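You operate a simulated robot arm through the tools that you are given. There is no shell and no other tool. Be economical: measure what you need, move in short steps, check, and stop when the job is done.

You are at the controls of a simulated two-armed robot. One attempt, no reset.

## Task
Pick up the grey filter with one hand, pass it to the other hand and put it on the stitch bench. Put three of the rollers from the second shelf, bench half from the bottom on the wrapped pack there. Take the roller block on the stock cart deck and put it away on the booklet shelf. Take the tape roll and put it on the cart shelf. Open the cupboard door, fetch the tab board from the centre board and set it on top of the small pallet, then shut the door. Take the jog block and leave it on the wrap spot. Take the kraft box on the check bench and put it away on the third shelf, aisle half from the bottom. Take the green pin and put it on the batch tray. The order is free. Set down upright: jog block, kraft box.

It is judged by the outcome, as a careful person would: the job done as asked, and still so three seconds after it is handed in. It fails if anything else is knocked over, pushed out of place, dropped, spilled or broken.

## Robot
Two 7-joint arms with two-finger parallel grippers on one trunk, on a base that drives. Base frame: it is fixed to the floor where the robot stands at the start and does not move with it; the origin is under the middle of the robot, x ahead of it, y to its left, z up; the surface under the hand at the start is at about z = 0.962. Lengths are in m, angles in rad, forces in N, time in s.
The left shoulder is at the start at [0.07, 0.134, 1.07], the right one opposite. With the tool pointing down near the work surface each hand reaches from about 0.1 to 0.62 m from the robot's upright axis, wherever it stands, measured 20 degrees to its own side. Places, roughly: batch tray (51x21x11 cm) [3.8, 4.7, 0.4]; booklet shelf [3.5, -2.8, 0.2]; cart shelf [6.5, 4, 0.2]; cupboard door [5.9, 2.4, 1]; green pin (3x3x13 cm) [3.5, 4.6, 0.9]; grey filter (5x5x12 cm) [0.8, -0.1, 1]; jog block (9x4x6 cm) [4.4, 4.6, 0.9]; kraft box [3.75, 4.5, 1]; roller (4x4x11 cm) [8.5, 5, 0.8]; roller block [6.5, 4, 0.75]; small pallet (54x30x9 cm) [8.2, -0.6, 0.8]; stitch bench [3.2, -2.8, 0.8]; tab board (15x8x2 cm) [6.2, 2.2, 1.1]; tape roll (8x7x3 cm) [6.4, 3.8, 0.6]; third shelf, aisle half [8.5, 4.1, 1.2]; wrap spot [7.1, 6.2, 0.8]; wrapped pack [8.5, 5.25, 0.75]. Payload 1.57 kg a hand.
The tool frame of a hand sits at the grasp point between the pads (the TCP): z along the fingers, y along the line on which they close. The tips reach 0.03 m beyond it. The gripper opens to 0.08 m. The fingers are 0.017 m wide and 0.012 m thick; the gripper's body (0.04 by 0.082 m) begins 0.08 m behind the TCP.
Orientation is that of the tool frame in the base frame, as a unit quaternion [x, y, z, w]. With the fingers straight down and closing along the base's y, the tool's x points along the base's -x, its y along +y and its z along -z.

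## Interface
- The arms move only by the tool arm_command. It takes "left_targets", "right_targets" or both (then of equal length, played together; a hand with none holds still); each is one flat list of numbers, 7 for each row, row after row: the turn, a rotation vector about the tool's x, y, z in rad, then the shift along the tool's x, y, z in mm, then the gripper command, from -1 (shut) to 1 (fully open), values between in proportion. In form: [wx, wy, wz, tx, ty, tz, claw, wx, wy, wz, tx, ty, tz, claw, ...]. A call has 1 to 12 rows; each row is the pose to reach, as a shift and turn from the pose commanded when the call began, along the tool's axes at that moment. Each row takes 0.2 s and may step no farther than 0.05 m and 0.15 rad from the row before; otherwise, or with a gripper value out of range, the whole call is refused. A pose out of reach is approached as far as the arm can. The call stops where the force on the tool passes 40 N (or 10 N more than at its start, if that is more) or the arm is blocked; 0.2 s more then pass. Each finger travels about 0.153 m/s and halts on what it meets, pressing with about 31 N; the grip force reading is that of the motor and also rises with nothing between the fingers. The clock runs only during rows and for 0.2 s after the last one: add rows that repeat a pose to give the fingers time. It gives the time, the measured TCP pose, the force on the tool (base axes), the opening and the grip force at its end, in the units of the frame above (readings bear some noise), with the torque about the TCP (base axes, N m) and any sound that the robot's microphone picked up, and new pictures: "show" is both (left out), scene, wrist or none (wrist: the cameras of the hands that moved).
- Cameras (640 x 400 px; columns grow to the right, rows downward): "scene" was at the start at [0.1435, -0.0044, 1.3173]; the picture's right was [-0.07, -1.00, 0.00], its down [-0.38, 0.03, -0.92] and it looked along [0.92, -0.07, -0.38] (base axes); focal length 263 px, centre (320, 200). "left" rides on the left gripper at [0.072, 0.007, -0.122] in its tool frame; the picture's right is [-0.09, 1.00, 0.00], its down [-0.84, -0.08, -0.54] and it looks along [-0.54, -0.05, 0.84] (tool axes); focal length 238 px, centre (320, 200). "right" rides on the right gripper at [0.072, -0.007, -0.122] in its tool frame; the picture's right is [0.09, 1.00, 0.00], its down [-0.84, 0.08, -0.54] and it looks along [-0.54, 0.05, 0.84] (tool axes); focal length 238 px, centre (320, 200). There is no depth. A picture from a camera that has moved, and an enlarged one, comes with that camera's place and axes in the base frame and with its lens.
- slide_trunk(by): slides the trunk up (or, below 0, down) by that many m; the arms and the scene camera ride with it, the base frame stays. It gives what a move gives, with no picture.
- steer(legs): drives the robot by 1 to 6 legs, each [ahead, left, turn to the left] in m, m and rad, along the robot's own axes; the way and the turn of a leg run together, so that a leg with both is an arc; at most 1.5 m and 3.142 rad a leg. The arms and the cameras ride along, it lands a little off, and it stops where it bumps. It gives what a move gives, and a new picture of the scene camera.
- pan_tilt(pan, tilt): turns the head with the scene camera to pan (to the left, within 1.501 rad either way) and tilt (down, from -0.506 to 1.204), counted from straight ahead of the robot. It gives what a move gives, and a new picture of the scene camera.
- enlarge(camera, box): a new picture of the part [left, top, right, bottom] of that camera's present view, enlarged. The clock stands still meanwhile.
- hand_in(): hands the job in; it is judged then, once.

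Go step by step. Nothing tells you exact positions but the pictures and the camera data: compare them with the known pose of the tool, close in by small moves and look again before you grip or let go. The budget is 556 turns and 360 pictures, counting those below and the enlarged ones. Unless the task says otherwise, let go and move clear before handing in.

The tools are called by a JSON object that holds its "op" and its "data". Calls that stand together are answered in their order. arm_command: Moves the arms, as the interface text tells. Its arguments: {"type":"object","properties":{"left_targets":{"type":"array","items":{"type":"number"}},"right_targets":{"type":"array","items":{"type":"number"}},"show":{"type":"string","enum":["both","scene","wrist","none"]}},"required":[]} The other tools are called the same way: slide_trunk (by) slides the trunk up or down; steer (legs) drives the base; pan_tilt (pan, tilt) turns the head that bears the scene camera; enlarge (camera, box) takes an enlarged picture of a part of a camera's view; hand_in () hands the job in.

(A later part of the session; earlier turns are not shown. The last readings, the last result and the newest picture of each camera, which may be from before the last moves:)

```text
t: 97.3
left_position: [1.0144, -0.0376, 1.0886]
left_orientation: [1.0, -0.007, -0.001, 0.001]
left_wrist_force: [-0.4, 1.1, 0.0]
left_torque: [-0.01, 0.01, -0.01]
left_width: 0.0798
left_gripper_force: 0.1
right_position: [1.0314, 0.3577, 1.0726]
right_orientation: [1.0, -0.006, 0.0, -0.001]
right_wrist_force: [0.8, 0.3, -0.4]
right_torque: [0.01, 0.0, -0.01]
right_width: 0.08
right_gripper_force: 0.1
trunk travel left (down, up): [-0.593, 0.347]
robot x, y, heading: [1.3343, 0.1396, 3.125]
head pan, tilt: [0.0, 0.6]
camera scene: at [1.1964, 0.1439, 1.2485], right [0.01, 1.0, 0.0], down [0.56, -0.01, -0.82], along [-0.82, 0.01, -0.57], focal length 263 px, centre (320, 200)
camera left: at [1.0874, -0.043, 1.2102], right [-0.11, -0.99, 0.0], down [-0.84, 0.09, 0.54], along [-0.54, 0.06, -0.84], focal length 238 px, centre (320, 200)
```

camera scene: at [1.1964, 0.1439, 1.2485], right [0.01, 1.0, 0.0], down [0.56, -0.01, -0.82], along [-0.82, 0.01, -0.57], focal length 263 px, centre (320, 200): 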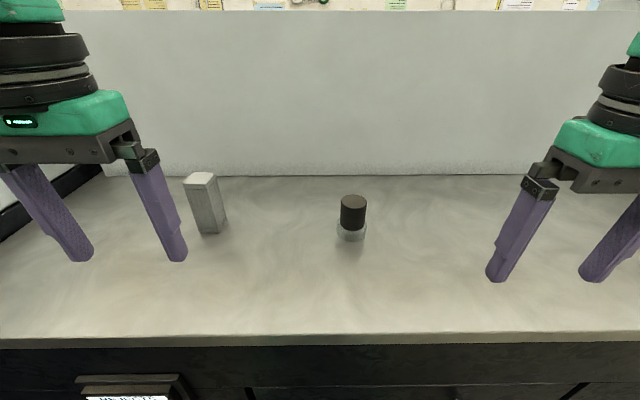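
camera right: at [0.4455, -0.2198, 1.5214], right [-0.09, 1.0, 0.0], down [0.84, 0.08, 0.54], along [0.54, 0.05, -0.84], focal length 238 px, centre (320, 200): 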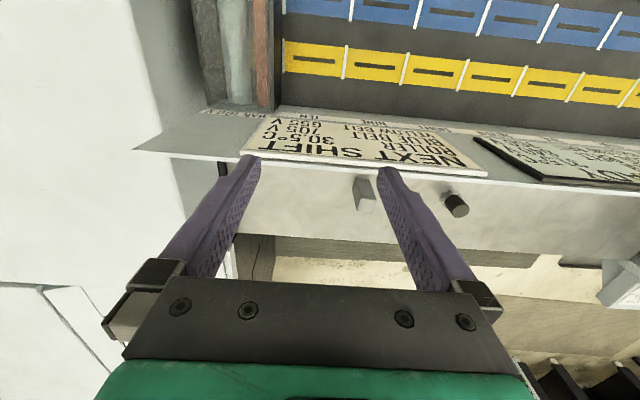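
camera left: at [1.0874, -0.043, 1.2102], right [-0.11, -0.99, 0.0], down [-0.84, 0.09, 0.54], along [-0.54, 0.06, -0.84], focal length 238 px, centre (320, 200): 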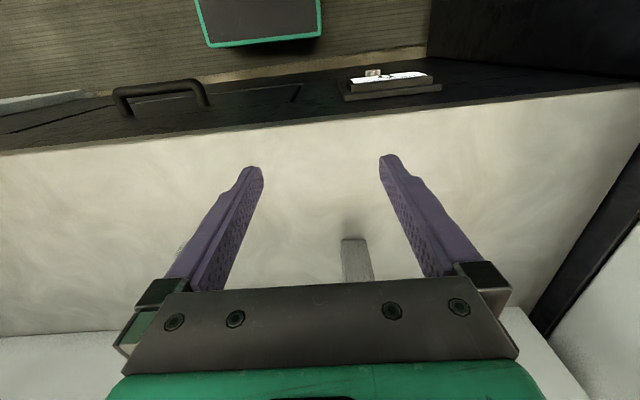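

Filter front face triangulates to center ≈[0.755,-0.077], z 0.875–0.995. I'll move the left hand above it.

{"op": "arm_command", "data": {"left_targets": [0, 0, 0, -40, 8, 0, 1, 0, 0, 0, -82, 16, 0, 1, 0, 0, 0, -125, 24, 0, 1, 0, 0, 0, -170, 32, 0, 1, 0, 0, 0, -215, 40, 0, 1, 0, 0, 0, -256, 40, 0, 1, 0, 0, 0, -256, 40, 0, 1]}}

```text
t: 98.9
left_position: [0.7884, -0.0685, 1.0853]
left_orientation: [1.0, -0.008, -0.001, 0.0]
left_wrist_force: [-0.2, -0.6, 0.5]
left_torque: [0.04, -0.03, 0.0]
left_width: 0.0801
left_gripper_force: 0.0
left hand out of reach, approached as far as the arm can: row 6, 7
right_position: [1.0309, 0.3577, 1.0728]
right_orientation: [1.0, -0.007, -0.001, 0.0]
right_wrist_force: [-0.1, 0.1, 0.4]
right_torque: [0.01, -0.01, -0.01]
right_width: 0.0798
right_gripper_force: 0.1
trunk travel left (down, up): [-0.593, 0.347]
robot x, y, heading: [1.3328, 0.141, 3.13]
head pan, tilt: [0.0, 0.6]
camera scene: at [1.197, 0.1427, 1.2485], right [0.01, 1.0, 0.0], down [0.56, -0.01, -0.83], along [-0.83, 0.01, -0.56], focal length 263 px, centre (320, 200)
camera left: at [0.8605, -0.0762, 1.2056], right [-0.11, -0.99, 0.0], down [-0.83, 0.09, 0.54], along [-0.54, 0.06, -0.84], focal length 238 px, centre (320, 200)
```

scene: 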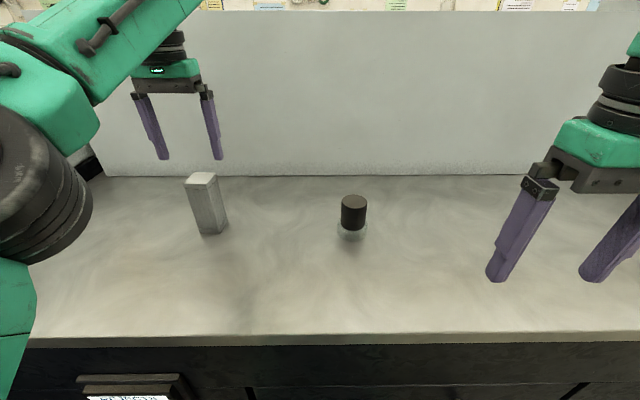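
left: 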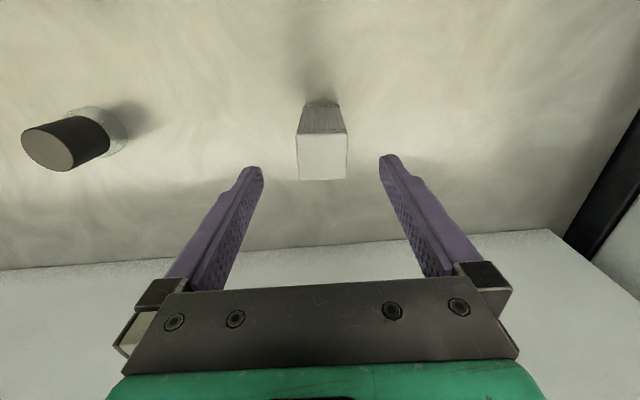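

Wrist view puts the filter centre at [0.773,-0.068]; the hand is nearly over it. Descend a bit and check.

{"op": "arm_command", "data": {"left_targets": [0, 0, 0, 0, 0, 35, 1, 0, 0, 0, 0, 0, 60, 1, 0, 0, 0, 0, 0, 60, 1], "show": "wrist"}}

```text
t: 99.7
left_position: [0.7877, -0.0655, 1.0251]
left_orientation: [1.0, -0.008, -0.001, 0.0]
left_wrist_force: [-0.2, 0.4, -0.3]
left_torque: [0.01, -0.01, -0.01]
left_width: 0.08
left_gripper_force: 0.1
right_position: [1.031, 0.3586, 1.0725]
right_orientation: [1.0, -0.008, 0.0, 0.001]
right_wrist_force: [0.2, -0.6, 0.9]
right_torque: [0.02, 0.0, 0.02]
right_width: 0.0801
right_gripper_force: 0.0
trunk travel left (down, up): [-0.593, 0.347]
robot x, y, heading: [1.3333, 0.1406, 3.13]
head pan, tilt: [0.0, 0.6]
camera left: at [0.8603, -0.0724, 1.1457], right [-0.11, -0.99, 0.0], down [-0.83, 0.09, 0.54], along [-0.54, 0.06, -0.84], focal length 238 px, centre (320, 200)
```

left: 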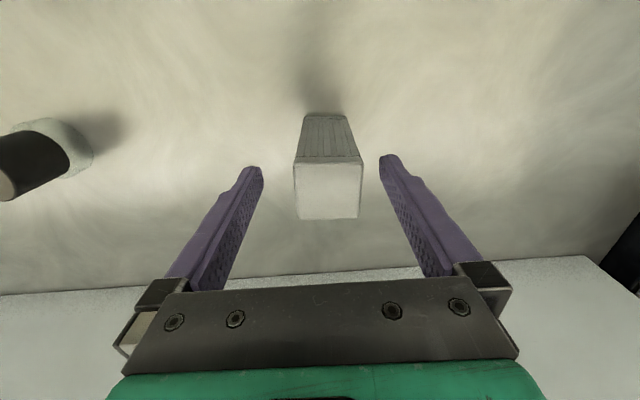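

{"op": "arm_command", "data": {"left_targets": [0, 0, 0, -8, 2, 20, 1, 0, 0, 0, -14, 2, 40, 1, 0, 0, 0, -14, 2, 55, 1, 0, 0, 0, -14, 2, 55, 1], "show": "wrist"}}

```text
t: 100.7
left_position: [0.7747, -0.0679, 0.9684]
left_orientation: [1.0, -0.006, -0.001, 0.001]
left_wrist_force: [0.7, 0.0, -0.1]
left_torque: [0.0, -0.02, 0.0]
left_width: 0.0799
left_gripper_force: 0.1
right_position: [1.031, 0.3591, 1.0718]
right_orientation: [1.0, -0.007, 0.0, 0.001]
right_wrist_force: [0.2, 0.6, -0.7]
right_torque: [-0.01, 0.02, 0.0]
right_width: 0.0801
right_gripper_force: 0.1
trunk travel left (down, up): [-0.593, 0.347]
robot x, y, heading: [1.3325, 0.1411, 3.13]
head pan, tilt: [0.0, 0.6]
camera left: at [0.8472, -0.0746, 1.0899], right [-0.11, -0.99, 0.0], down [-0.84, 0.09, 0.54], along [-0.54, 0.06, -0.84], focal length 238 px, centre (320, 200)
```

left: 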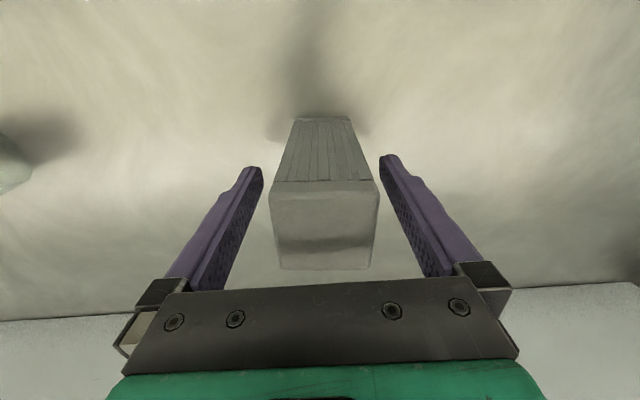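

Fingers straddle the top. Close.

{"op": "arm_command", "data": {"left_targets": [0, 0, 0, 0, 0, 0, 0, 0, 0, 0, 0, 0, 0, -1, 0, 0, 0, 0, 0, 0, -1, 0, 0, 0, 0, 0, -30, -1, 0, 0, 0, 0, 0, -60, -1]}}

```text
t: 101.9
left_position: [0.7755, -0.0687, 1.0299]
left_orientation: [1.0, -0.006, 0.0, -0.001]
left_wrist_force: [-0.5, -0.3, -0.8]
left_torque: [0.0, 0.01, 0.0]
left_width: 0.0446
left_gripper_force: 30.9
right_position: [1.0312, 0.358, 1.0722]
right_orientation: [1.0, -0.007, -0.001, 0.0]
right_wrist_force: [-0.8, -0.8, 0.3]
right_torque: [0.0, 0.04, 0.02]
right_width: 0.08
right_gripper_force: 0.1
trunk travel left (down, up): [-0.593, 0.347]
robot x, y, heading: [1.3338, 0.1398, 3.127]
head pan, tilt: [0.0, 0.6]
camera scene: at [1.197, 0.145, 1.2485], right [0.01, 1.0, 0.0], down [0.56, -0.01, -0.83], along [-0.83, 0.01, -0.56], focal length 263 px, centre (320, 200)
camera left: at [0.8471, -0.0751, 1.1501], right [-0.11, -0.99, 0.0], down [-0.83, 0.09, 0.54], along [-0.54, 0.06, -0.84], focal length 238 px, centre (320, 200)
```

scene: 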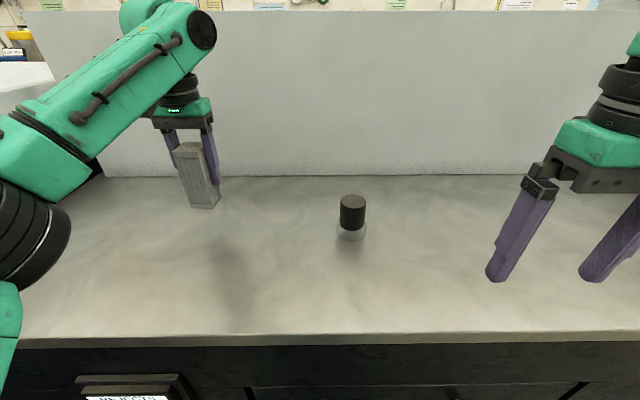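
left: 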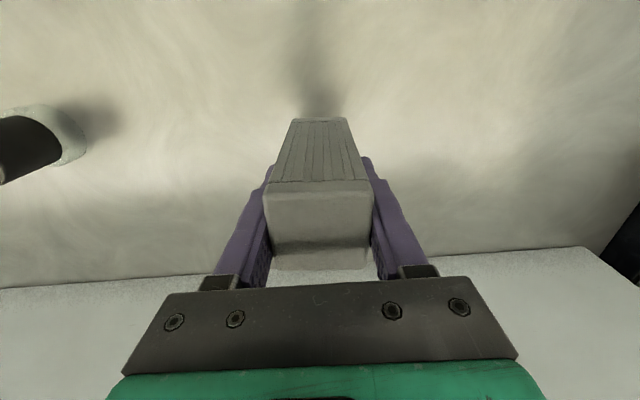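

Held. Lift and bring it to the robot's middle for the handover.

{"op": "arm_command", "data": {"left_targets": [0, 0, 0, 0, 0, -45, -1, 0, 0, 0, 0, 0, -90, -1, 0, 0, 0, 30, -30, -110, -1, 0, 0, 0, 60, -60, -130, -1, 0, 0, 0, 85, -90, -150, -1, 0, 0, 0, 110, -125, -160, -1, 0, 0, 0, 130, -155, -170, -1], "show": "scene"}}

{"op": "arm_command", "data": {"left_targets": [0, -0.14, 0, 0, 0, 0, -1, 0, -0.28, 0, 0, 0, 0, -1, 0, -0.42, 0, 0, 0, 0, -1, 0, -0.56, 0, 0, 0, 0, -1, 0, -0.7, 0, 0, 0, 0, -1, 0, -0.84, 0, 0, 0, 0, -1, 0, -0.98, 0, 0, 0, 0, -1, 0, -1.12, 0, 0, 0, 0, -1, 0, -1.26, 0, 0, 0, 0, -1, 0, -1.4, 0, 0, 0, 0, -1, 0, -1.54, 0, 0, 0, 0, -1, 0, -1.57, 0, 0, 0, 0, -1], "show": "scene"}}

```text
t: 103.5
left_position: [0.8776, 0.0525, 1.1629]
left_orientation: [1.0, -0.005, -0.003, 0.002]
left_wrist_force: [0.3, 0.2, -0.8]
left_torque: [0.01, -0.05, 0.0]
left_width: 0.0444
left_gripper_force: 31.3
left hand out of reach, approached as far as the arm can: row 1, 2, 3, 4, 5, 6, 7
right_position: [1.029, 0.358, 1.071]
right_orientation: [1.0, -0.007, 0.001, 0.001]
right_wrist_force: [0.0, -0.1, -0.2]
right_torque: [-0.03, -0.02, -0.01]
right_width: 0.0797
right_gripper_force: 0.0
trunk travel left (down, up): [-0.593, 0.347]
robot x, y, heading: [1.3334, 0.139, 3.129]
head pan, tilt: [0.0, 0.6]
camera scene: at [1.1941, 0.1438, 1.2481], right [0.01, 1.0, 0.0], down [0.57, -0.01, -0.82], along [-0.82, 0.01, -0.57], focal length 263 px, centre (320, 200)
```

scene: 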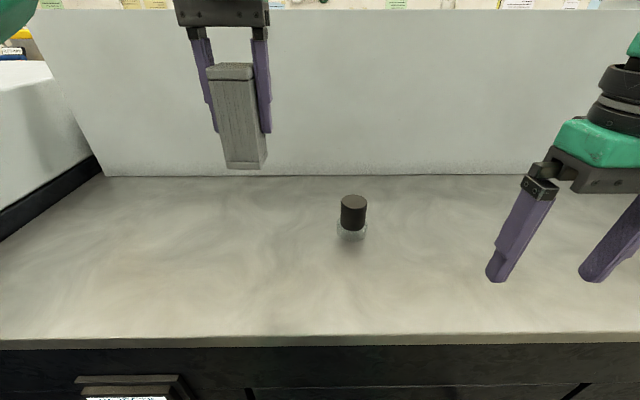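

```text
t: 106.1
left_position: [0.875, 0.052, 1.1665]
left_orientation: [-0.707, 0.005, 0.707, 0.006]
left_wrist_force: [0.2, -0.3, -0.6]
left_torque: [-0.02, -0.03, -0.02]
left_width: 0.0444
left_gripper_force: 30.7
right_position: [1.0307, 0.3585, 1.0716]
right_orientation: [1.0, -0.006, 0.001, 0.0]
right_wrist_force: [-0.1, 0.0, 0.9]
right_torque: [0.06, 0.02, -0.02]
right_width: 0.0801
right_gripper_force: 0.0
trunk travel left (down, up): [-0.593, 0.347]
robot x, y, heading: [1.3386, 0.1411, 3.131]
head pan, tilt: [0.0, 0.6]
camera scene: at [1.1964, 0.1439, 1.2485], right [0.01, 1.0, 0.0], down [0.56, -0.01, -0.82], along [-0.82, 0.01, -0.57], focal length 263 px, centre (320, 200)
```

scene: 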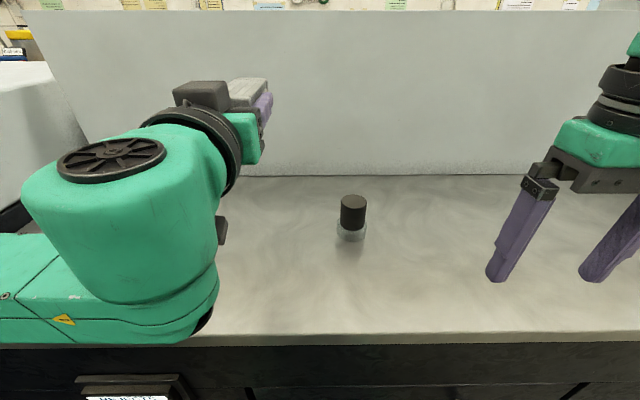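

Pitch succeeded: filter now points forward horizontally. Bring it to the middle and closer.

{"op": "arm_command", "data": {"left_targets": [0, 0, 0, 0, -40, -15, -1, 0, 0, 0, 0, -80, -30, -1, 0, 0, 0, 0, -120, -45, -1, 0, 0, 0, 0, -120, -50, -1], "right_targets": [0, 0, 0, 0, 0, -45, 1, 0, 0, 0, 0, 0, -90, 1, 0, 0, 0, 0, 0, -135, 1, 0, 0, 0, 0, 0, -180, 1]}}

```text
t: 107.1
left_position: [0.9297, 0.17, 1.1656]
left_orientation: [-0.707, 0.003, 0.707, 0.006]
left_wrist_force: [-0.5, 0.1, -0.6]
left_torque: [-0.01, 0.0, 0.02]
left_width: 0.0439
left_gripper_force: 31.2
right_position: [0.9887, 0.3277, 1.1665]
right_orientation: [1.0, -0.006, -0.001, 0.001]
right_wrist_force: [0.0, -0.9, -0.7]
right_torque: [0.03, -0.01, 0.02]
right_width: 0.08
right_gripper_force: 0.0
right hand out of reach, approached as far as the arm can: row 1, 2, 3, 4
trunk travel left (down, up): [-0.593, 0.347]
robot x, y, heading: [1.3358, 0.1376, 3.125]
head pan, tilt: [0.0, 0.6]
camera scene: at [1.1965, 0.1423, 1.2484], right [0.01, 1.0, 0.0], down [0.56, -0.01, -0.83], along [-0.82, 0.01, -0.56], focal length 263 px, centre (320, 200)
camera right: at [1.0598, 0.3344, 1.2889], right [0.08, -1.0, 0.0], down [-0.84, -0.07, 0.54], along [-0.54, -0.04, -0.84], focal length 238 px, centre (320, 200)
camera left: at [1.0515, 0.1637, 1.0937], right [-0.01, -1.0, 0.09], down [0.54, 0.07, 0.84], along [-0.84, 0.06, 0.54], focal length 238 px, centre (320, 200)
```

scene: 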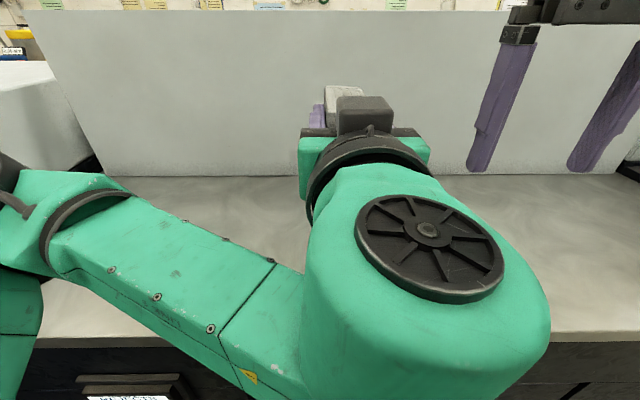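
right: 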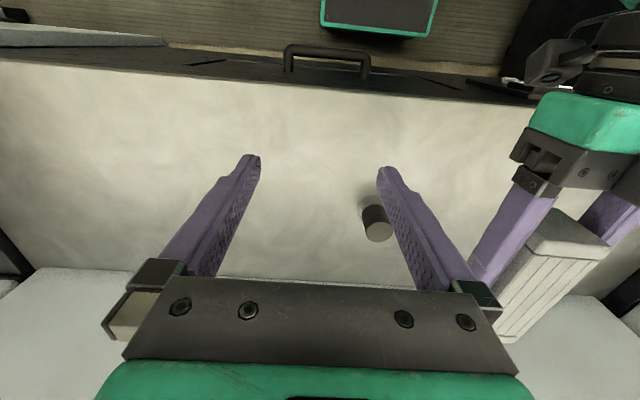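
left: 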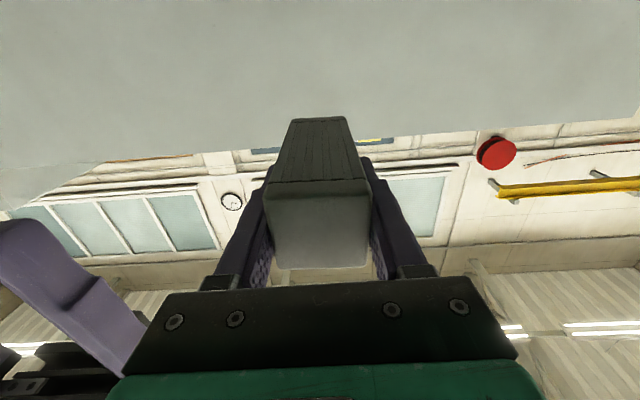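

Lower the filter 10 cm so the right hand can come from above, then move right hand over its protruding part.

{"op": "arm_command", "data": {"left_targets": [0, 0, 0, 35, 0, 0, -1, 0, 0, 0, 70, 0, 0, -1, 0, 0, 0, 105, 0, 0, -1, 0, 0, 0, 105, 0, 0, -1, 0, 0, 0, 105, 0, 0, -1, 0, 0, 0, 105, 0, 0, -1, 0, 0, 0, 105, 0, 0, -1, 0, 0, 0, 105, 0, 0, -1], "right_targets": [0, 0, 0, -40, 0, 0, 1, 0, 0, 0, -80, 0, 0, 1, 0, 0, 0, -119, 0, 0, 1, 0, 0, 0, -119, 35, 0, 1, 0, 0, 0, -119, 70, 0, 1, 0, 0, 0, -119, 110, 0, 1, 0, 0, 0, -119, 155, 0, 1, 0, 0, 0, -119, 155, 0, 1]}}

```text
t: 108.9
left_position: [0.9288, 0.1698, 1.0611]
left_orientation: [-0.707, 0.005, 0.707, 0.004]
left_wrist_force: [0.0, 0.3, -1.1]
left_torque: [0.0, 0.01, 0.04]
left_width: 0.044
left_gripper_force: 31.6
right_position: [0.8855, 0.1763, 1.1395]
right_orientation: [1.0, -0.007, -0.001, 0.002]
right_wrist_force: [0.4, -0.4, -0.1]
right_torque: [0.03, 0.0, -0.01]
right_width: 0.0802
right_gripper_force: 0.1
right hand out of reach, approached as far as the arm can: row 3, 4, 5, 6, 7, 8
trunk travel left (down, up): [-0.593, 0.347]
robot x, y, heading: [1.3349, 0.1421, 3.126]
head pan, tilt: [0.0, 0.6]
camera scene: at [1.1963, 0.1453, 1.2484], right [0.01, 1.0, 0.0], down [0.57, -0.01, -0.82], along [-0.82, 0.01, -0.57], focal length 263 px, centre (320, 200)
camera right: at [0.9568, 0.1837, 1.2618], right [0.08, -1.0, 0.0], down [-0.84, -0.06, 0.54], along [-0.54, -0.04, -0.84], focal length 238 px, centre (320, 200)
camera left: at [1.0504, 0.1643, 0.9885], right [-0.01, -1.0, 0.09], down [0.54, 0.07, 0.84], along [-0.84, 0.06, 0.54], focal length 238 px, centre (320, 200)
```

scene: 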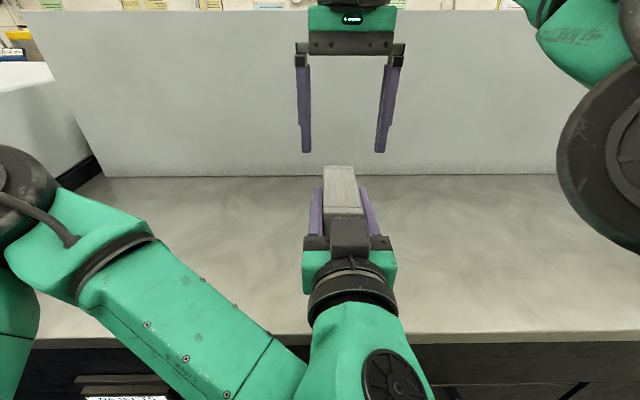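
right: 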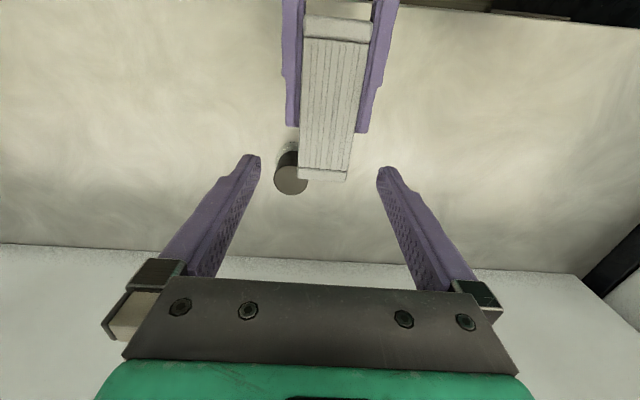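
left: 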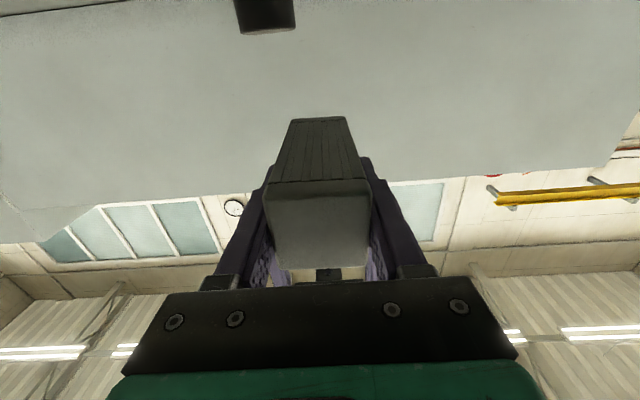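

Alignment is good. Descend the right hand onto the protruding ~37 mm.

{"op": "arm_command", "data": {"right_targets": [0, 0, 0, -5, 4, 30, 1, 0, 0, 0, -7, 6, 55, 1, 0, 0, 0, -7, 6, 74, 1, 0, 0, 0, -7, 6, 74, 1]}}

```text
t: 109.9
left_position: [0.9284, 0.17, 1.0618]
left_orientation: [0.707, -0.006, -0.707, -0.006]
left_wrist_force: [-0.5, -0.3, -0.5]
left_torque: [-0.02, 0.02, 0.0]
left_width: 0.0438
left_gripper_force: 30.9
right_position: [0.8785, 0.1696, 1.0677]
right_orientation: [1.0, -0.007, -0.001, -0.001]
right_wrist_force: [0.2, -0.8, 0.0]
right_torque: [0.02, -0.02, 0.03]
right_width: 0.0799
right_gripper_force: 0.1
trunk travel left (down, up): [-0.593, 0.347]
robot x, y, heading: [1.3339, 0.1413, 3.125]
head pan, tilt: [0.0, 0.6]
camera scene: at [1.1964, 0.1438, 1.2484], right [0.01, 1.0, 0.0], down [0.56, -0.01, -0.82], along [-0.82, 0.01, -0.57], focal length 263 px, centre (320, 200)
camera right: at [0.9497, 0.1757, 1.1893], right [0.08, -1.0, 0.0], down [-0.84, -0.07, 0.54], along [-0.54, -0.04, -0.84], focal length 238 px, centre (320, 200)
```

scene: 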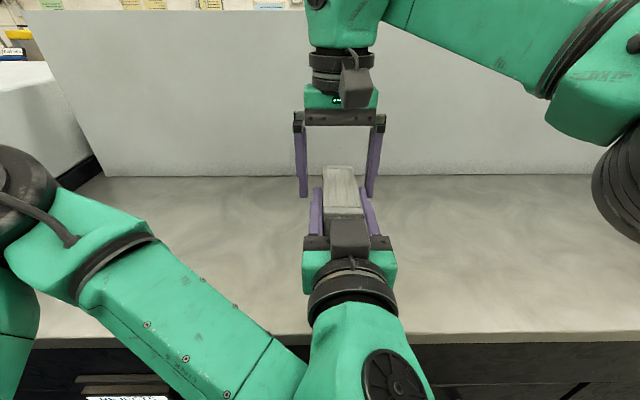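
right: 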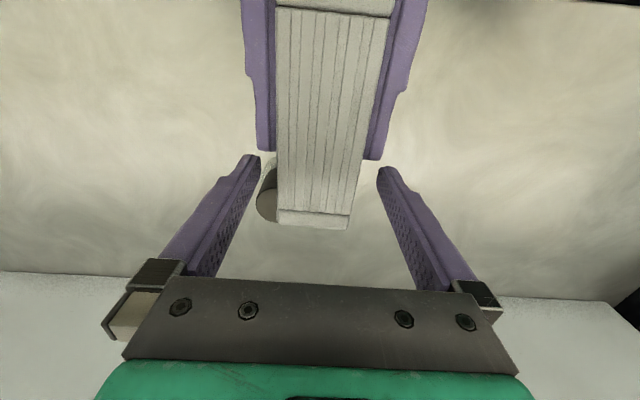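

{"op": "arm_command", "data": {"right_targets": [0, 0, 0, 0, 0, 0, 0, 0, 0, 0, 0, 0, 0, -1, 0, 0, 0, 0, 0, 0, -1, 0, 0, 0, 0, 0, 0, -1], "show": "wrist"}}

```text
t: 110.9
left_position: [0.9281, 0.1701, 1.0611]
left_orientation: [-0.707, 0.004, 0.707, 0.004]
left_wrist_force: [5.0, -20.0, -5.3]
left_torque: [0.36, -0.12, 0.59]
left_width: 0.0436
left_gripper_force: 30.7
right_position: [0.8778, 0.1684, 1.0672]
right_orientation: [1.0, -0.008, -0.002, -0.001]
right_wrist_force: [-4.8, 20.6, 3.2]
right_torque: [-0.2, -0.07, 0.39]
right_width: 0.0435
right_gripper_force: 30.9
trunk travel left (down, up): [-0.593, 0.347]
robot x, y, heading: [1.3337, 0.1376, 3.127]
head pan, tilt: [0.0, 0.6]
camera right: at [0.9492, 0.1764, 1.1895], right [0.08, -1.0, 0.0], down [-0.84, -0.06, 0.54], along [-0.54, -0.04, -0.84], focal length 238 px, centre (320, 200)
```

right: 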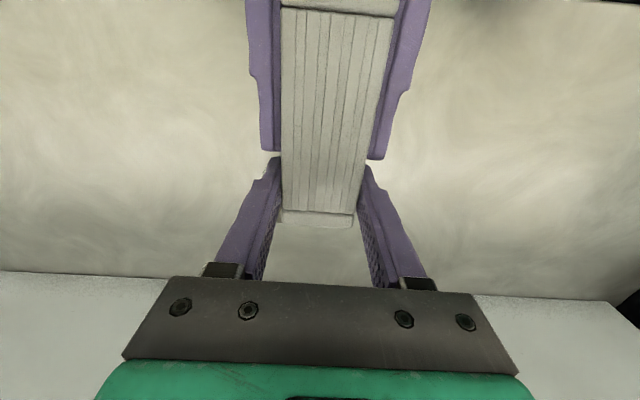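

Both hold it. Open the left and withdraw it straight back.

{"op": "arm_command", "data": {"left_targets": [0, 0, 0, 0, 0, 0, 0, 0, 0, 0, 0, 0, 0, 1, 0, 0, 0, 0, 0, 0, 1, 0, 0, 0, 0, 0, -30, 1, 0, 0, 0, 0, 0, -60, 1, 0, 0, 0, 0, 0, -90, 1]}}

```text
t: 112.3
left_position: [0.9665, 0.1811, 1.0608]
left_orientation: [0.708, 0.014, -0.706, 0.021]
left_wrist_force: [-0.4, -0.7, -0.3]
left_torque: [-0.03, -0.03, -0.03]
left_width: 0.0802
left_gripper_force: 0.0
left hand out of reach, approached as far as the arm can: row 4, 5, 6
right_position: [0.8761, 0.1675, 1.0672]
right_orientation: [1.0, -0.007, 0.0, 0.0]
right_wrist_force: [-1.0, 0.3, 0.2]
right_torque: [0.0, 0.03, 0.02]
right_width: 0.0435
right_gripper_force: 31.5
trunk travel left (down, up): [-0.593, 0.347]
robot x, y, heading: [1.3331, 0.1409, 3.128]
head pan, tilt: [0.0, 0.6]
camera scene: at [1.1957, 0.1431, 1.2483], right [0.01, 1.0, 0.0], down [0.57, -0.01, -0.82], along [-0.82, 0.01, -0.57], focal length 263 px, centre (320, 200)
camera left: at [1.0886, 0.1817, 0.989], right [0.05, -0.99, 0.1], down [0.54, 0.11, 0.84], along [-0.84, 0.01, 0.54], focal length 238 px, centre (320, 200)
```

scene: 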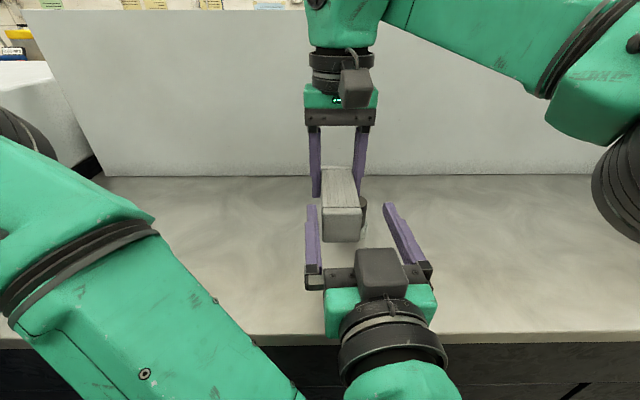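
left: 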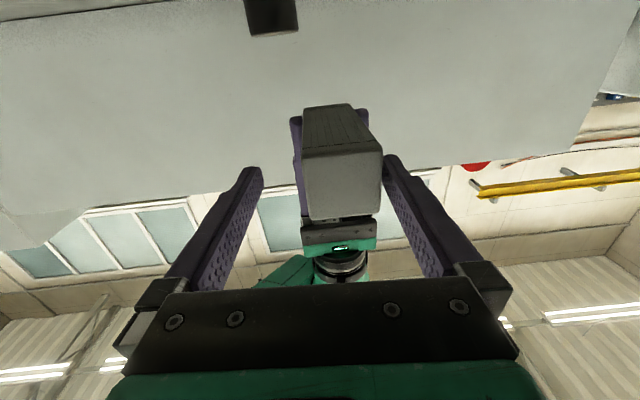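

Right holds it alone. Lift the right hand clear, then move left away and return it to fingers-down.

{"op": "arm_command", "data": {"right_targets": [0, 0, 0, 0, 0, -30, -1, 0, 0, 0, 0, 0, -60, -1, 0, 0, 0, 0, 0, -65, -1, 0, 0, 0, 0, 0, -65, -1, 0, 0, 0, 0, 0, -65, -1, 0, 0, 0, 0, 0, -65, -1, 0, 0, 0, 0, 0, -65, -1], "left_targets": [0, 0, 0, 0, 0, 0, 1, 0, 0, 0, 0, 0, 0, 1, 0, 0, 0, 0, 0, 0, 1, 0, 0, 0, 0, 40, 0, 1, 0, 0, 0, 0, 80, 0, 1, 0, 0, 0, 0, 120, 0, 1, 0, 0, 0, 0, 160, 0, 1], "show": "none"}}

{"op": "arm_command", "data": {"left_targets": [0, 0.14, 0, -10, 10, 0, 1, 0, 0.28, 0, -20, 20, 0, 1, 0, 0.42, 0, -30, 30, 0, 1, 0, 0.56, 0, -40, 40, 0, 1, 0, 0.7, 0, -50, 50, 0, 1, 0, 0.84, 0, -60, 50, 0, 1, 0, 0.98, 0, -70, 50, 0, 1, 0, 1.12, 0, -80, 50, 0, 1, 0, 1.26, 0, -80, 50, 0, 1, 0, 1.4, 0, -80, 50, 0, 1, 0, 1.54, 0, -80, 50, 0, 1, 0, 1.57, 0, -80, 50, 0, 1], "show": "scene"}}

```text
t: 113.9
left_position: [0.9236, 0.1399, 1.0778]
left_orientation: [-0.706, 0.006, 0.708, 0.006]
left_wrist_force: [-0.2, 0.1, 0.1]
left_torque: [0.0, -0.05, 0.03]
left_width: 0.0801
left_gripper_force: 0.0
left hand out of reach, approached as far as the arm can: row 4, 5, 6, 7
right_position: [0.8771, 0.1696, 1.1295]
right_orientation: [1.0, -0.007, 0.0, 0.0]
right_wrist_force: [0.3, 0.7, -1.2]
right_torque: [-0.01, 0.03, 0.0]
right_width: 0.0436
right_gripper_force: 30.9
trunk travel left (down, up): [-0.593, 0.347]
robot x, y, heading: [1.3347, 0.1408, 3.131]
head pan, tilt: [0.0, 0.6]
```

```text
t: 116.5
left_position: [0.9215, 0.0872, 1.1546]
left_orientation: [1.0, -0.008, 0.0, -0.001]
left_wrist_force: [-0.9, -0.1, 0.0]
left_torque: [0.04, 0.0, 0.0]
left_width: 0.0798
left_gripper_force: 0.0
right_position: [0.878, 0.1704, 1.1294]
right_orientation: [1.0, -0.007, 0.001, 0.0]
right_wrist_force: [-0.4, -0.5, -2.1]
right_torque: [-0.02, 0.03, -0.04]
right_width: 0.0439
right_gripper_force: 31.1
trunk travel left (down, up): [-0.593, 0.347]
robot x, y, heading: [1.3336, 0.137, 3.129]
head pan, tilt: [0.0, 0.6]
camera scene: at [1.1963, 0.1438, 1.2484], right [0.01, 1.0, 0.0], down [0.57, -0.01, -0.82], along [-0.82, 0.01, -0.57], focal length 263 px, centre (320, 200)
```

scene: 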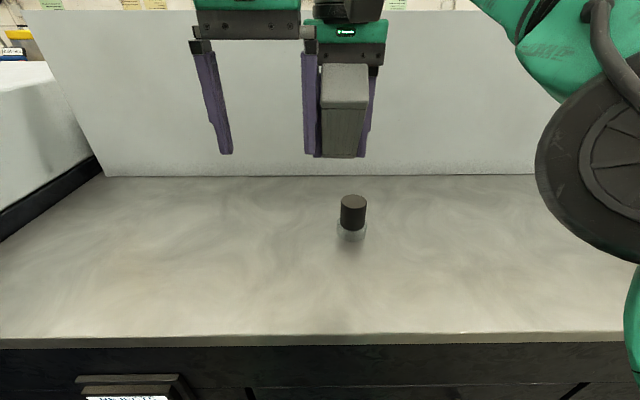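

{"op": "arm_command", "data": {"left_targets": [0, 0, 0, 0, 40, 0, 1, 0, 0, 0, 20, 80, 0, 1, 0, 0, 0, 50, 110, 0, 1, 0, 0, 0, 80, 130, 0, 1, 0, 0, 0, 100, 130, 0, 1, 0, 0, 0, 100, 130, 0, 1], "right_targets": [0, 0, 0, 0, 0, 0, -1, 0, 0, 0, 0, 0, 0, -1, 0, 0, 0, 30, -35, 0, -1, 0, 0, 0, 60, -70, 0, -1, 0, 0, 0, 95, -105, 0, -1, 0, 0, 0, 130, -140, 0, -1], "show": "scene"}}

{"op": "slide_trunk", "data": {"by": 0.3}}

```text
t: 117.9
left_position: [1.0171, -0.0375, 1.1508]
left_orientation: [1.0, -0.007, -0.003, 0.0]
left_wrist_force: [-0.4, 1.2, 0.6]
left_torque: [-0.05, 0.03, 0.01]
left_width: 0.0798
left_gripper_force: 0.1
left hand out of reach, approached as far as the arm can: row 5, 6
right_position: [1.0132, 0.3137, 1.1322]
right_orientation: [1.0, -0.006, -0.001, 0.001]
right_wrist_force: [0.1, 0.2, -1.5]
right_torque: [-0.05, 0.06, 0.02]
right_width: 0.0442
right_gripper_force: 31.0
trunk travel left (down, up): [-0.593, 0.347]
robot x, y, heading: [1.3335, 0.1384, 3.128]
head pan, tilt: [0.0, 0.6]
camera scene: at [1.1991, 0.1463, 1.2488], right [0.01, 1.0, 0.0], down [0.56, -0.01, -0.83], along [-0.83, 0.01, -0.56], focal length 263 px, centre (320, 200)
```

scene: 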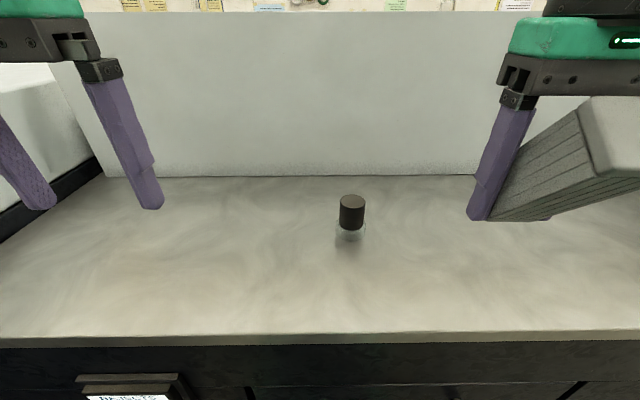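

```text
t: 120.9
left_position: [1.0137, -0.0395, 1.4502]
left_orientation: [1.0, -0.006, -0.001, -0.001]
left_wrist_force: [-0.3, -0.6, -0.3]
left_torque: [-0.03, 0.01, 0.02]
left_width: 0.0799
left_gripper_force: 0.1
right_position: [1.0093, 0.3122, 1.4304]
right_orientation: [1.0, -0.007, 0.0, 0.0]
right_wrist_force: [-0.4, 0.3, -1.4]
right_torque: [0.0, 0.0, 0.01]
right_width: 0.0439
right_gripper_force: 30.9
trunk travel left (down, up): [-0.893, 0.047]
robot x, y, heading: [1.3355, 0.1399, 3.128]
head pan, tilt: [0.0, 0.6]
```

Filter secured in the right hand. The stitch bench is across the line, so I'll drive back around the west end.

{"op": "steer", "data": {"legs": [[-0.5, 0, 0], [0, -1.5, 0], [0, -1.45, 0.014], [1.2, 0, 0], [1.05, 0, 0], [0, 0, 1.571]]}}

{"op": "pan_tilt", "data": {"pan": 0, "tilt": 0.4}}

```text
t: 151.7
left_position: [-0.1744, 2.7423, 1.45]
left_orientation: [0.719, 0.695, -0.002, 0.001]
left_wrist_force: [0.8, -0.8, -0.7]
left_torque: [0.01, 0.03, -0.01]
left_width: 0.0801
left_gripper_force: 0.0
right_position: [-0.525, 2.7446, 1.4305]
right_orientation: [0.72, 0.694, 0.0, 0.001]
right_wrist_force: [0.5, -0.3, -0.7]
right_torque: [-0.01, -0.01, 0.01]
right_width: 0.0436
right_gripper_force: 31.1
trunk travel left (down, up): [-0.893, 0.047]
robot x, y, heading: [-0.345, 3.064, -1.608]
head pan, tilt: [0.0, 0.6]
camera scene: at [-0.3505, 2.9293, 1.5484], right [-1.0, 0.04, 0.0], down [0.02, 0.56, -0.82], along [-0.03, -0.82, -0.57], focal length 263 px, centre (320, 200)
```

scene: 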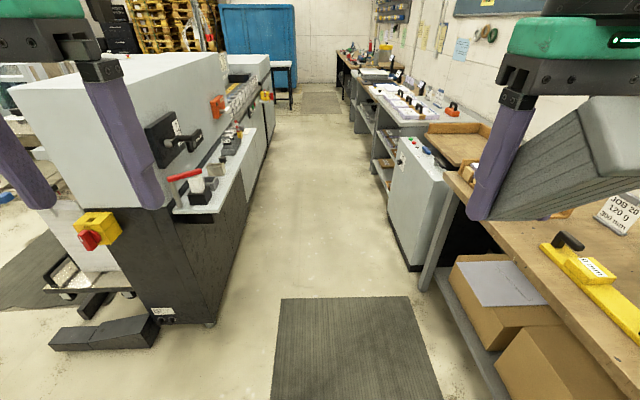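

```text
t: 152.4
left_position: [-0.1748, 2.741, 1.4509]
left_orientation: [0.72, 0.694, -0.002, 0.001]
left_wrist_force: [-0.4, -0.1, 0.6]
left_torque: [-0.01, 0.03, 0.01]
left_width: 0.0798
left_gripper_force: 0.0
right_position: [-0.5251, 2.7442, 1.4299]
right_orientation: [0.72, 0.694, 0.0, 0.0]
right_wrist_force: [-0.1, -0.7, -1.3]
right_torque: [-0.01, -0.02, 0.03]
right_width: 0.0439
right_gripper_force: 30.7
trunk travel left (down, up): [-0.893, 0.047]
robot x, y, heading: [-0.3466, 3.0644, -1.607]
head pan, tilt: [0.0, 0.4]
camera scene: at [-0.3503, 2.9251, 1.5666], right [-1.0, 0.04, 0.0], down [0.01, 0.39, -0.92], along [-0.03, -0.92, -0.39], focal length 263 px, centre (320, 200)
```

scene: 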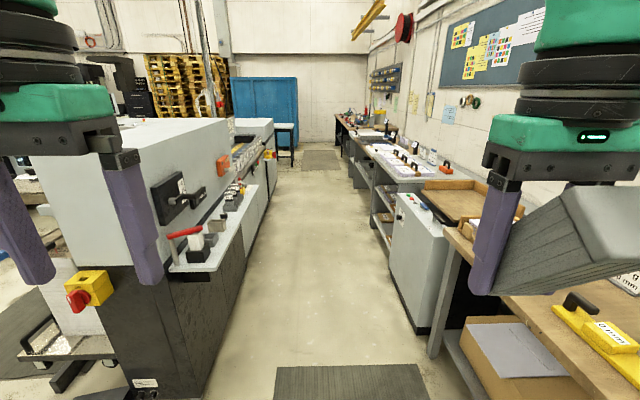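

{"op": "steer", "data": {"legs": [[0, -0.05, 0.036], [1.5, 0, 0], [1.5, 0, 0], [1.5, 0, 0]]}}

{"op": "pan_tilt", "data": {"pan": 1.2, "tilt": 0.4}}

```text
t: 174.6
left_position: [-0.1052, -1.7683, 1.45]
left_orientation: [0.69, 0.724, -0.001, 0.0]
left_wrist_force: [0.1, 0.8, 0.1]
left_torque: [-0.01, 0.01, 0.03]
left_width: 0.0799
left_gripper_force: 0.0
right_position: [-0.4547, -1.7941, 1.4308]
right_orientation: [0.69, 0.724, -0.001, 0.0]
right_wrist_force: [0.3, 0.0, -1.6]
right_torque: [-0.03, 0.04, 0.0]
right_width: 0.0437
right_gripper_force: 31.2
trunk travel left (down, up): [-0.893, 0.047]
robot x, y, heading: [-0.3012, -1.4639, -1.521]
head pan, tilt: [0.0, 0.4]
camera scene: at [-0.2954, -1.6005, 1.5668], right [-1.0, -0.05, 0.0], down [-0.02, 0.39, -0.92], along [0.04, -0.92, -0.39], focal length 263 px, centre (320, 200)
```

scene: 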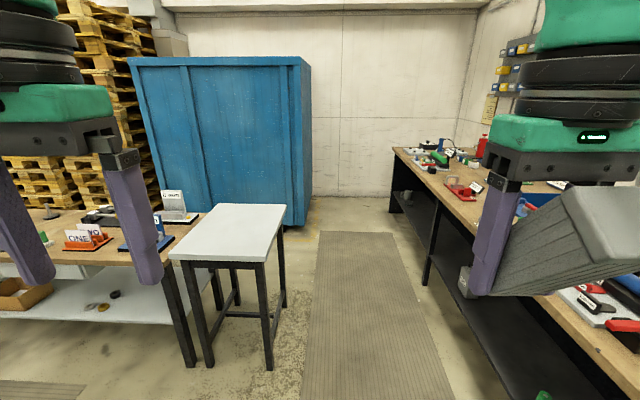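

```text
t: 176.0
left_position: [-0.104, -1.7703, 1.449]
left_orientation: [0.69, 0.723, -0.002, 0.0]
left_wrist_force: [0.0, 0.1, -0.1]
left_torque: [0.0, -0.03, 0.03]
left_width: 0.0802
left_gripper_force: 0.0
right_position: [-0.4555, -1.7952, 1.4303]
right_orientation: [0.69, 0.723, 0.0, -0.001]
right_wrist_force: [0.2, -0.3, -1.0]
right_torque: [-0.04, -0.01, -0.04]
right_width: 0.0437
right_gripper_force: 31.2
trunk travel left (down, up): [-0.893, 0.047]
robot x, y, heading: [-0.3047, -1.4619, -1.526]
head pan, tilt: [1.201, 0.4]
camera scene: at [-0.2119, -1.5384, 1.5667], right [-0.32, -0.95, 0.0], down [-0.37, 0.12, -0.92], along [0.87, -0.29, -0.39], focal length 263 px, centre (320, 200)
```

scene: 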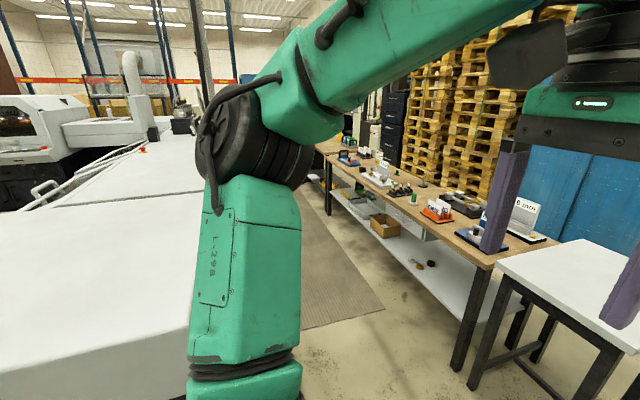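

The stitch bench is the long wooden bench at y≈-2.6. Move to the aisle and face +x.

{"op": "steer", "data": {"legs": [[0.55, 0, 0], [0, 0, 1.526]]}}

{"op": "pan_tilt", "data": {"pan": 0, "tilt": 0.4}}

```text
t: 183.0
left_position: [0.0351, -1.8181, 1.4496]
left_orientation: [-0.02, 1.0, -0.001, 0.002]
left_wrist_force: [0.3, 0.4, -0.3]
left_torque: [0.01, -0.03, 0.0]
left_width: 0.0802
left_gripper_force: 0.1
right_position: [0.0598, -2.1689, 1.4304]
right_orientation: [-0.02, 1.0, 0.001, 0.0]
right_wrist_force: [-0.3, -0.1, -1.8]
right_torque: [0.01, -0.02, -0.03]
right_width: 0.0438
right_gripper_force: 30.4
trunk travel left (down, up): [-0.893, 0.047]
robot x, y, heading: [-0.2751, -2.0186, 0.041]
head pan, tilt: [1.201, 0.4]
camera scene: at [-0.1928, -1.9229, 1.5667], right [0.95, -0.32, 0.0], down [-0.13, -0.37, -0.92], along [0.3, 0.87, -0.39], focal length 263 px, centre (320, 200)
```

scene: 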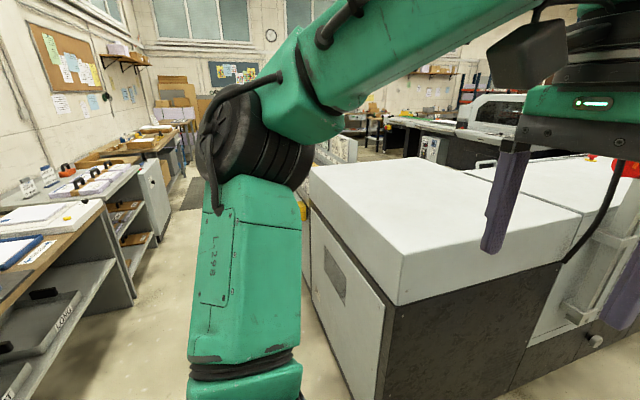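

```text
t: 184.4
left_position: [0.0349, -1.8181, 1.4489]
left_orientation: [-0.021, 1.0, -0.001, 0.001]
left_wrist_force: [0.4, -0.5, -0.3]
left_torque: [0.05, 0.02, 0.0]
left_width: 0.0801
left_gripper_force: 0.0
right_position: [0.059, -2.1682, 1.4306]
right_orientation: [-0.021, 1.0, 0.0, 0.001]
right_wrist_force: [0.4, 0.9, -1.6]
right_torque: [-0.02, -0.04, 0.0]
right_width: 0.0436
right_gripper_force: 31.5
trunk travel left (down, up): [-0.893, 0.047]
robot x, y, heading: [-0.2725, -2.0138, 0.042]
head pan, tilt: [0.0, 0.4]
camera scene: at [-0.1301, -2.0062, 1.5667], right [0.04, -1.0, 0.0], down [-0.39, -0.02, -0.92], along [0.92, 0.04, -0.39], focal length 263 px, centre (320, 200)
```

scene: 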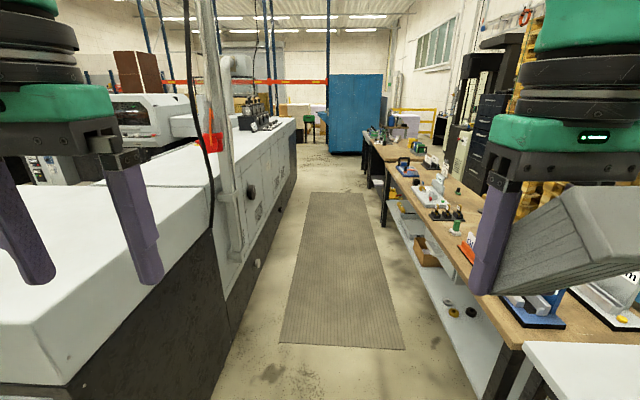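

This aisle runs east; I'll drive along it to x≈3 and look at the bench.

{"op": "steer", "data": {"legs": [[0, 0, -0.042], [1.5, 0, 0], [1.5, 0, 0]]}}

{"op": "pan_tilt", "data": {"pan": -1.2, "tilt": 0.5}}

```text
t: 199.0
left_position: [3.0017, -1.892, 1.4506]
left_orientation: [0.008, 1.0, -0.001, 0.002]
left_wrist_force: [-0.4, 0.4, -0.4]
left_torque: [0.0, 0.02, -0.02]
left_width: 0.0798
left_gripper_force: 0.1
right_position: [3.0048, -2.2431, 1.4309]
right_orientation: [0.008, 1.0, 0.001, 0.001]
right_wrist_force: [-0.4, -0.5, -0.6]
right_torque: [-0.01, -0.06, 0.01]
right_width: 0.0434
right_gripper_force: 30.7
trunk travel left (down, up): [-0.893, 0.047]
robot x, y, heading: [2.6878, -2.0699, -0.011]
head pan, tilt: [0.0, 0.4]
camera scene: at [2.8245, -2.0703, 1.5668], right [-0.02, -1.0, 0.0], down [-0.39, 0.01, -0.92], along [0.92, -0.01, -0.39], focal length 263 px, centre (320, 200)
```

scene: 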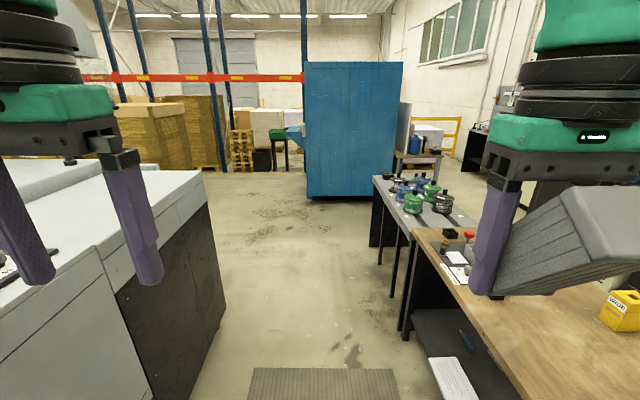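

```text
t: 200.4
left_position: [3.0007, -1.8925, 1.4499]
left_orientation: [0.008, 1.0, -0.001, 0.002]
left_wrist_force: [0.0, 0.5, 0.0]
left_torque: [-0.03, -0.06, 0.02]
left_width: 0.08
left_gripper_force: 0.1
right_position: [3.0061, -2.2442, 1.4303]
right_orientation: [0.008, 1.0, 0.0, 0.0]
right_wrist_force: [-0.1, -0.3, -0.4]
right_torque: [0.01, 0.0, 0.02]
right_width: 0.0439
right_gripper_force: 31.2
trunk travel left (down, up): [-0.893, 0.047]
robot x, y, heading: [2.6796, -2.0691, -0.01]
head pan, tilt: [-1.201, 0.499]
camera scene: at [2.7644, -2.1541, 1.5575], right [-0.94, -0.35, 0.0], down [-0.17, 0.45, -0.88], along [0.3, -0.82, -0.48], focal length 263 px, centre (320, 200)
```

scene: 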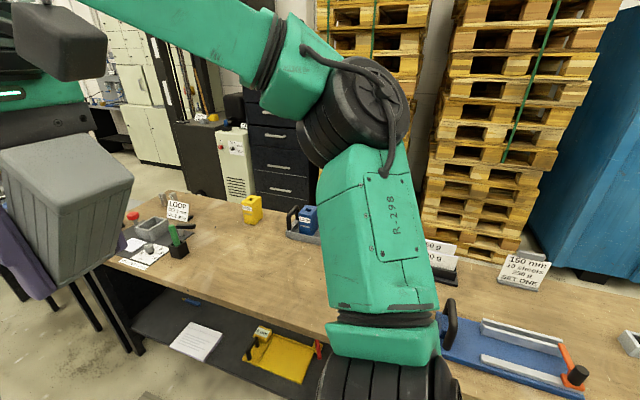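

The bench has a free patch at about [3.15,-2.75]. Turn to face it.

{"op": "steer", "data": {"legs": [[0.62, 0, 0], [0, 0, -1.561]]}}

{"op": "pan_tilt", "data": {"pan": 0, "tilt": 0.7}}

```text
t: 207.9
left_position: [3.5009, -2.4029, 1.4504]
left_orientation: [0.718, 0.696, -0.002, 0.001]
left_wrist_force: [0.7, -0.1, 0.3]
left_torque: [0.01, 0.0, -0.01]
left_width: 0.08
left_gripper_force: 0.1
right_position: [3.1487, -2.4031, 1.4308]
right_orientation: [0.718, 0.696, 0.0, 0.0]
right_wrist_force: [-0.7, 0.6, -1.3]
right_torque: [-0.01, 0.0, 0.03]
right_width: 0.0441
right_gripper_force: 30.8
trunk travel left (down, up): [-0.893, 0.047]
robot x, y, heading: [3.327, -2.0799, -1.599]
head pan, tilt: [-1.201, 0.499]
camera scene: at [3.24, -2.1595, 1.5575], right [-0.33, 0.94, 0.0], down [0.45, 0.16, -0.88], along [-0.83, -0.29, -0.48], focal length 263 px, centre (320, 200)
```

scene: 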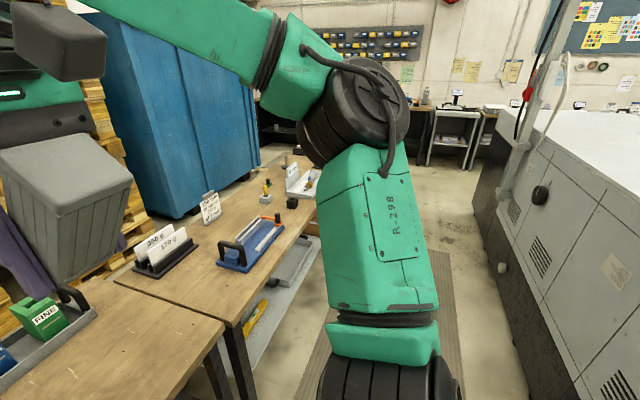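

```text
t: 209.3
left_position: [3.4998, -2.4022, 1.449]
left_orientation: [0.718, 0.696, -0.002, 0.0]
left_wrist_force: [0.7, -0.8, -0.7]
left_torque: [0.02, -0.04, 0.0]
left_width: 0.08
left_gripper_force: 0.1
right_position: [3.1495, -2.4027, 1.4304]
right_orientation: [0.718, 0.696, 0.0, 0.001]
right_wrist_force: [0.4, -0.7, -0.2]
right_torque: [-0.04, 0.01, -0.02]
right_width: 0.0439
right_gripper_force: 30.9
trunk travel left (down, up): [-0.893, 0.047]
robot x, y, heading: [3.3264, -2.083, -1.606]
head pan, tilt: [0.0, 0.7]
camera scene: at [3.3228, -2.2141, 1.5398], right [-1.0, 0.03, 0.0], down [0.02, 0.64, -0.76], along [-0.02, -0.76, -0.64], focal length 263 px, centre (320, 200)
```

scene: 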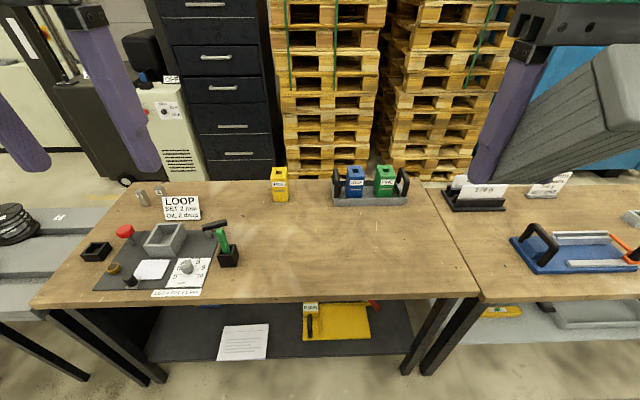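

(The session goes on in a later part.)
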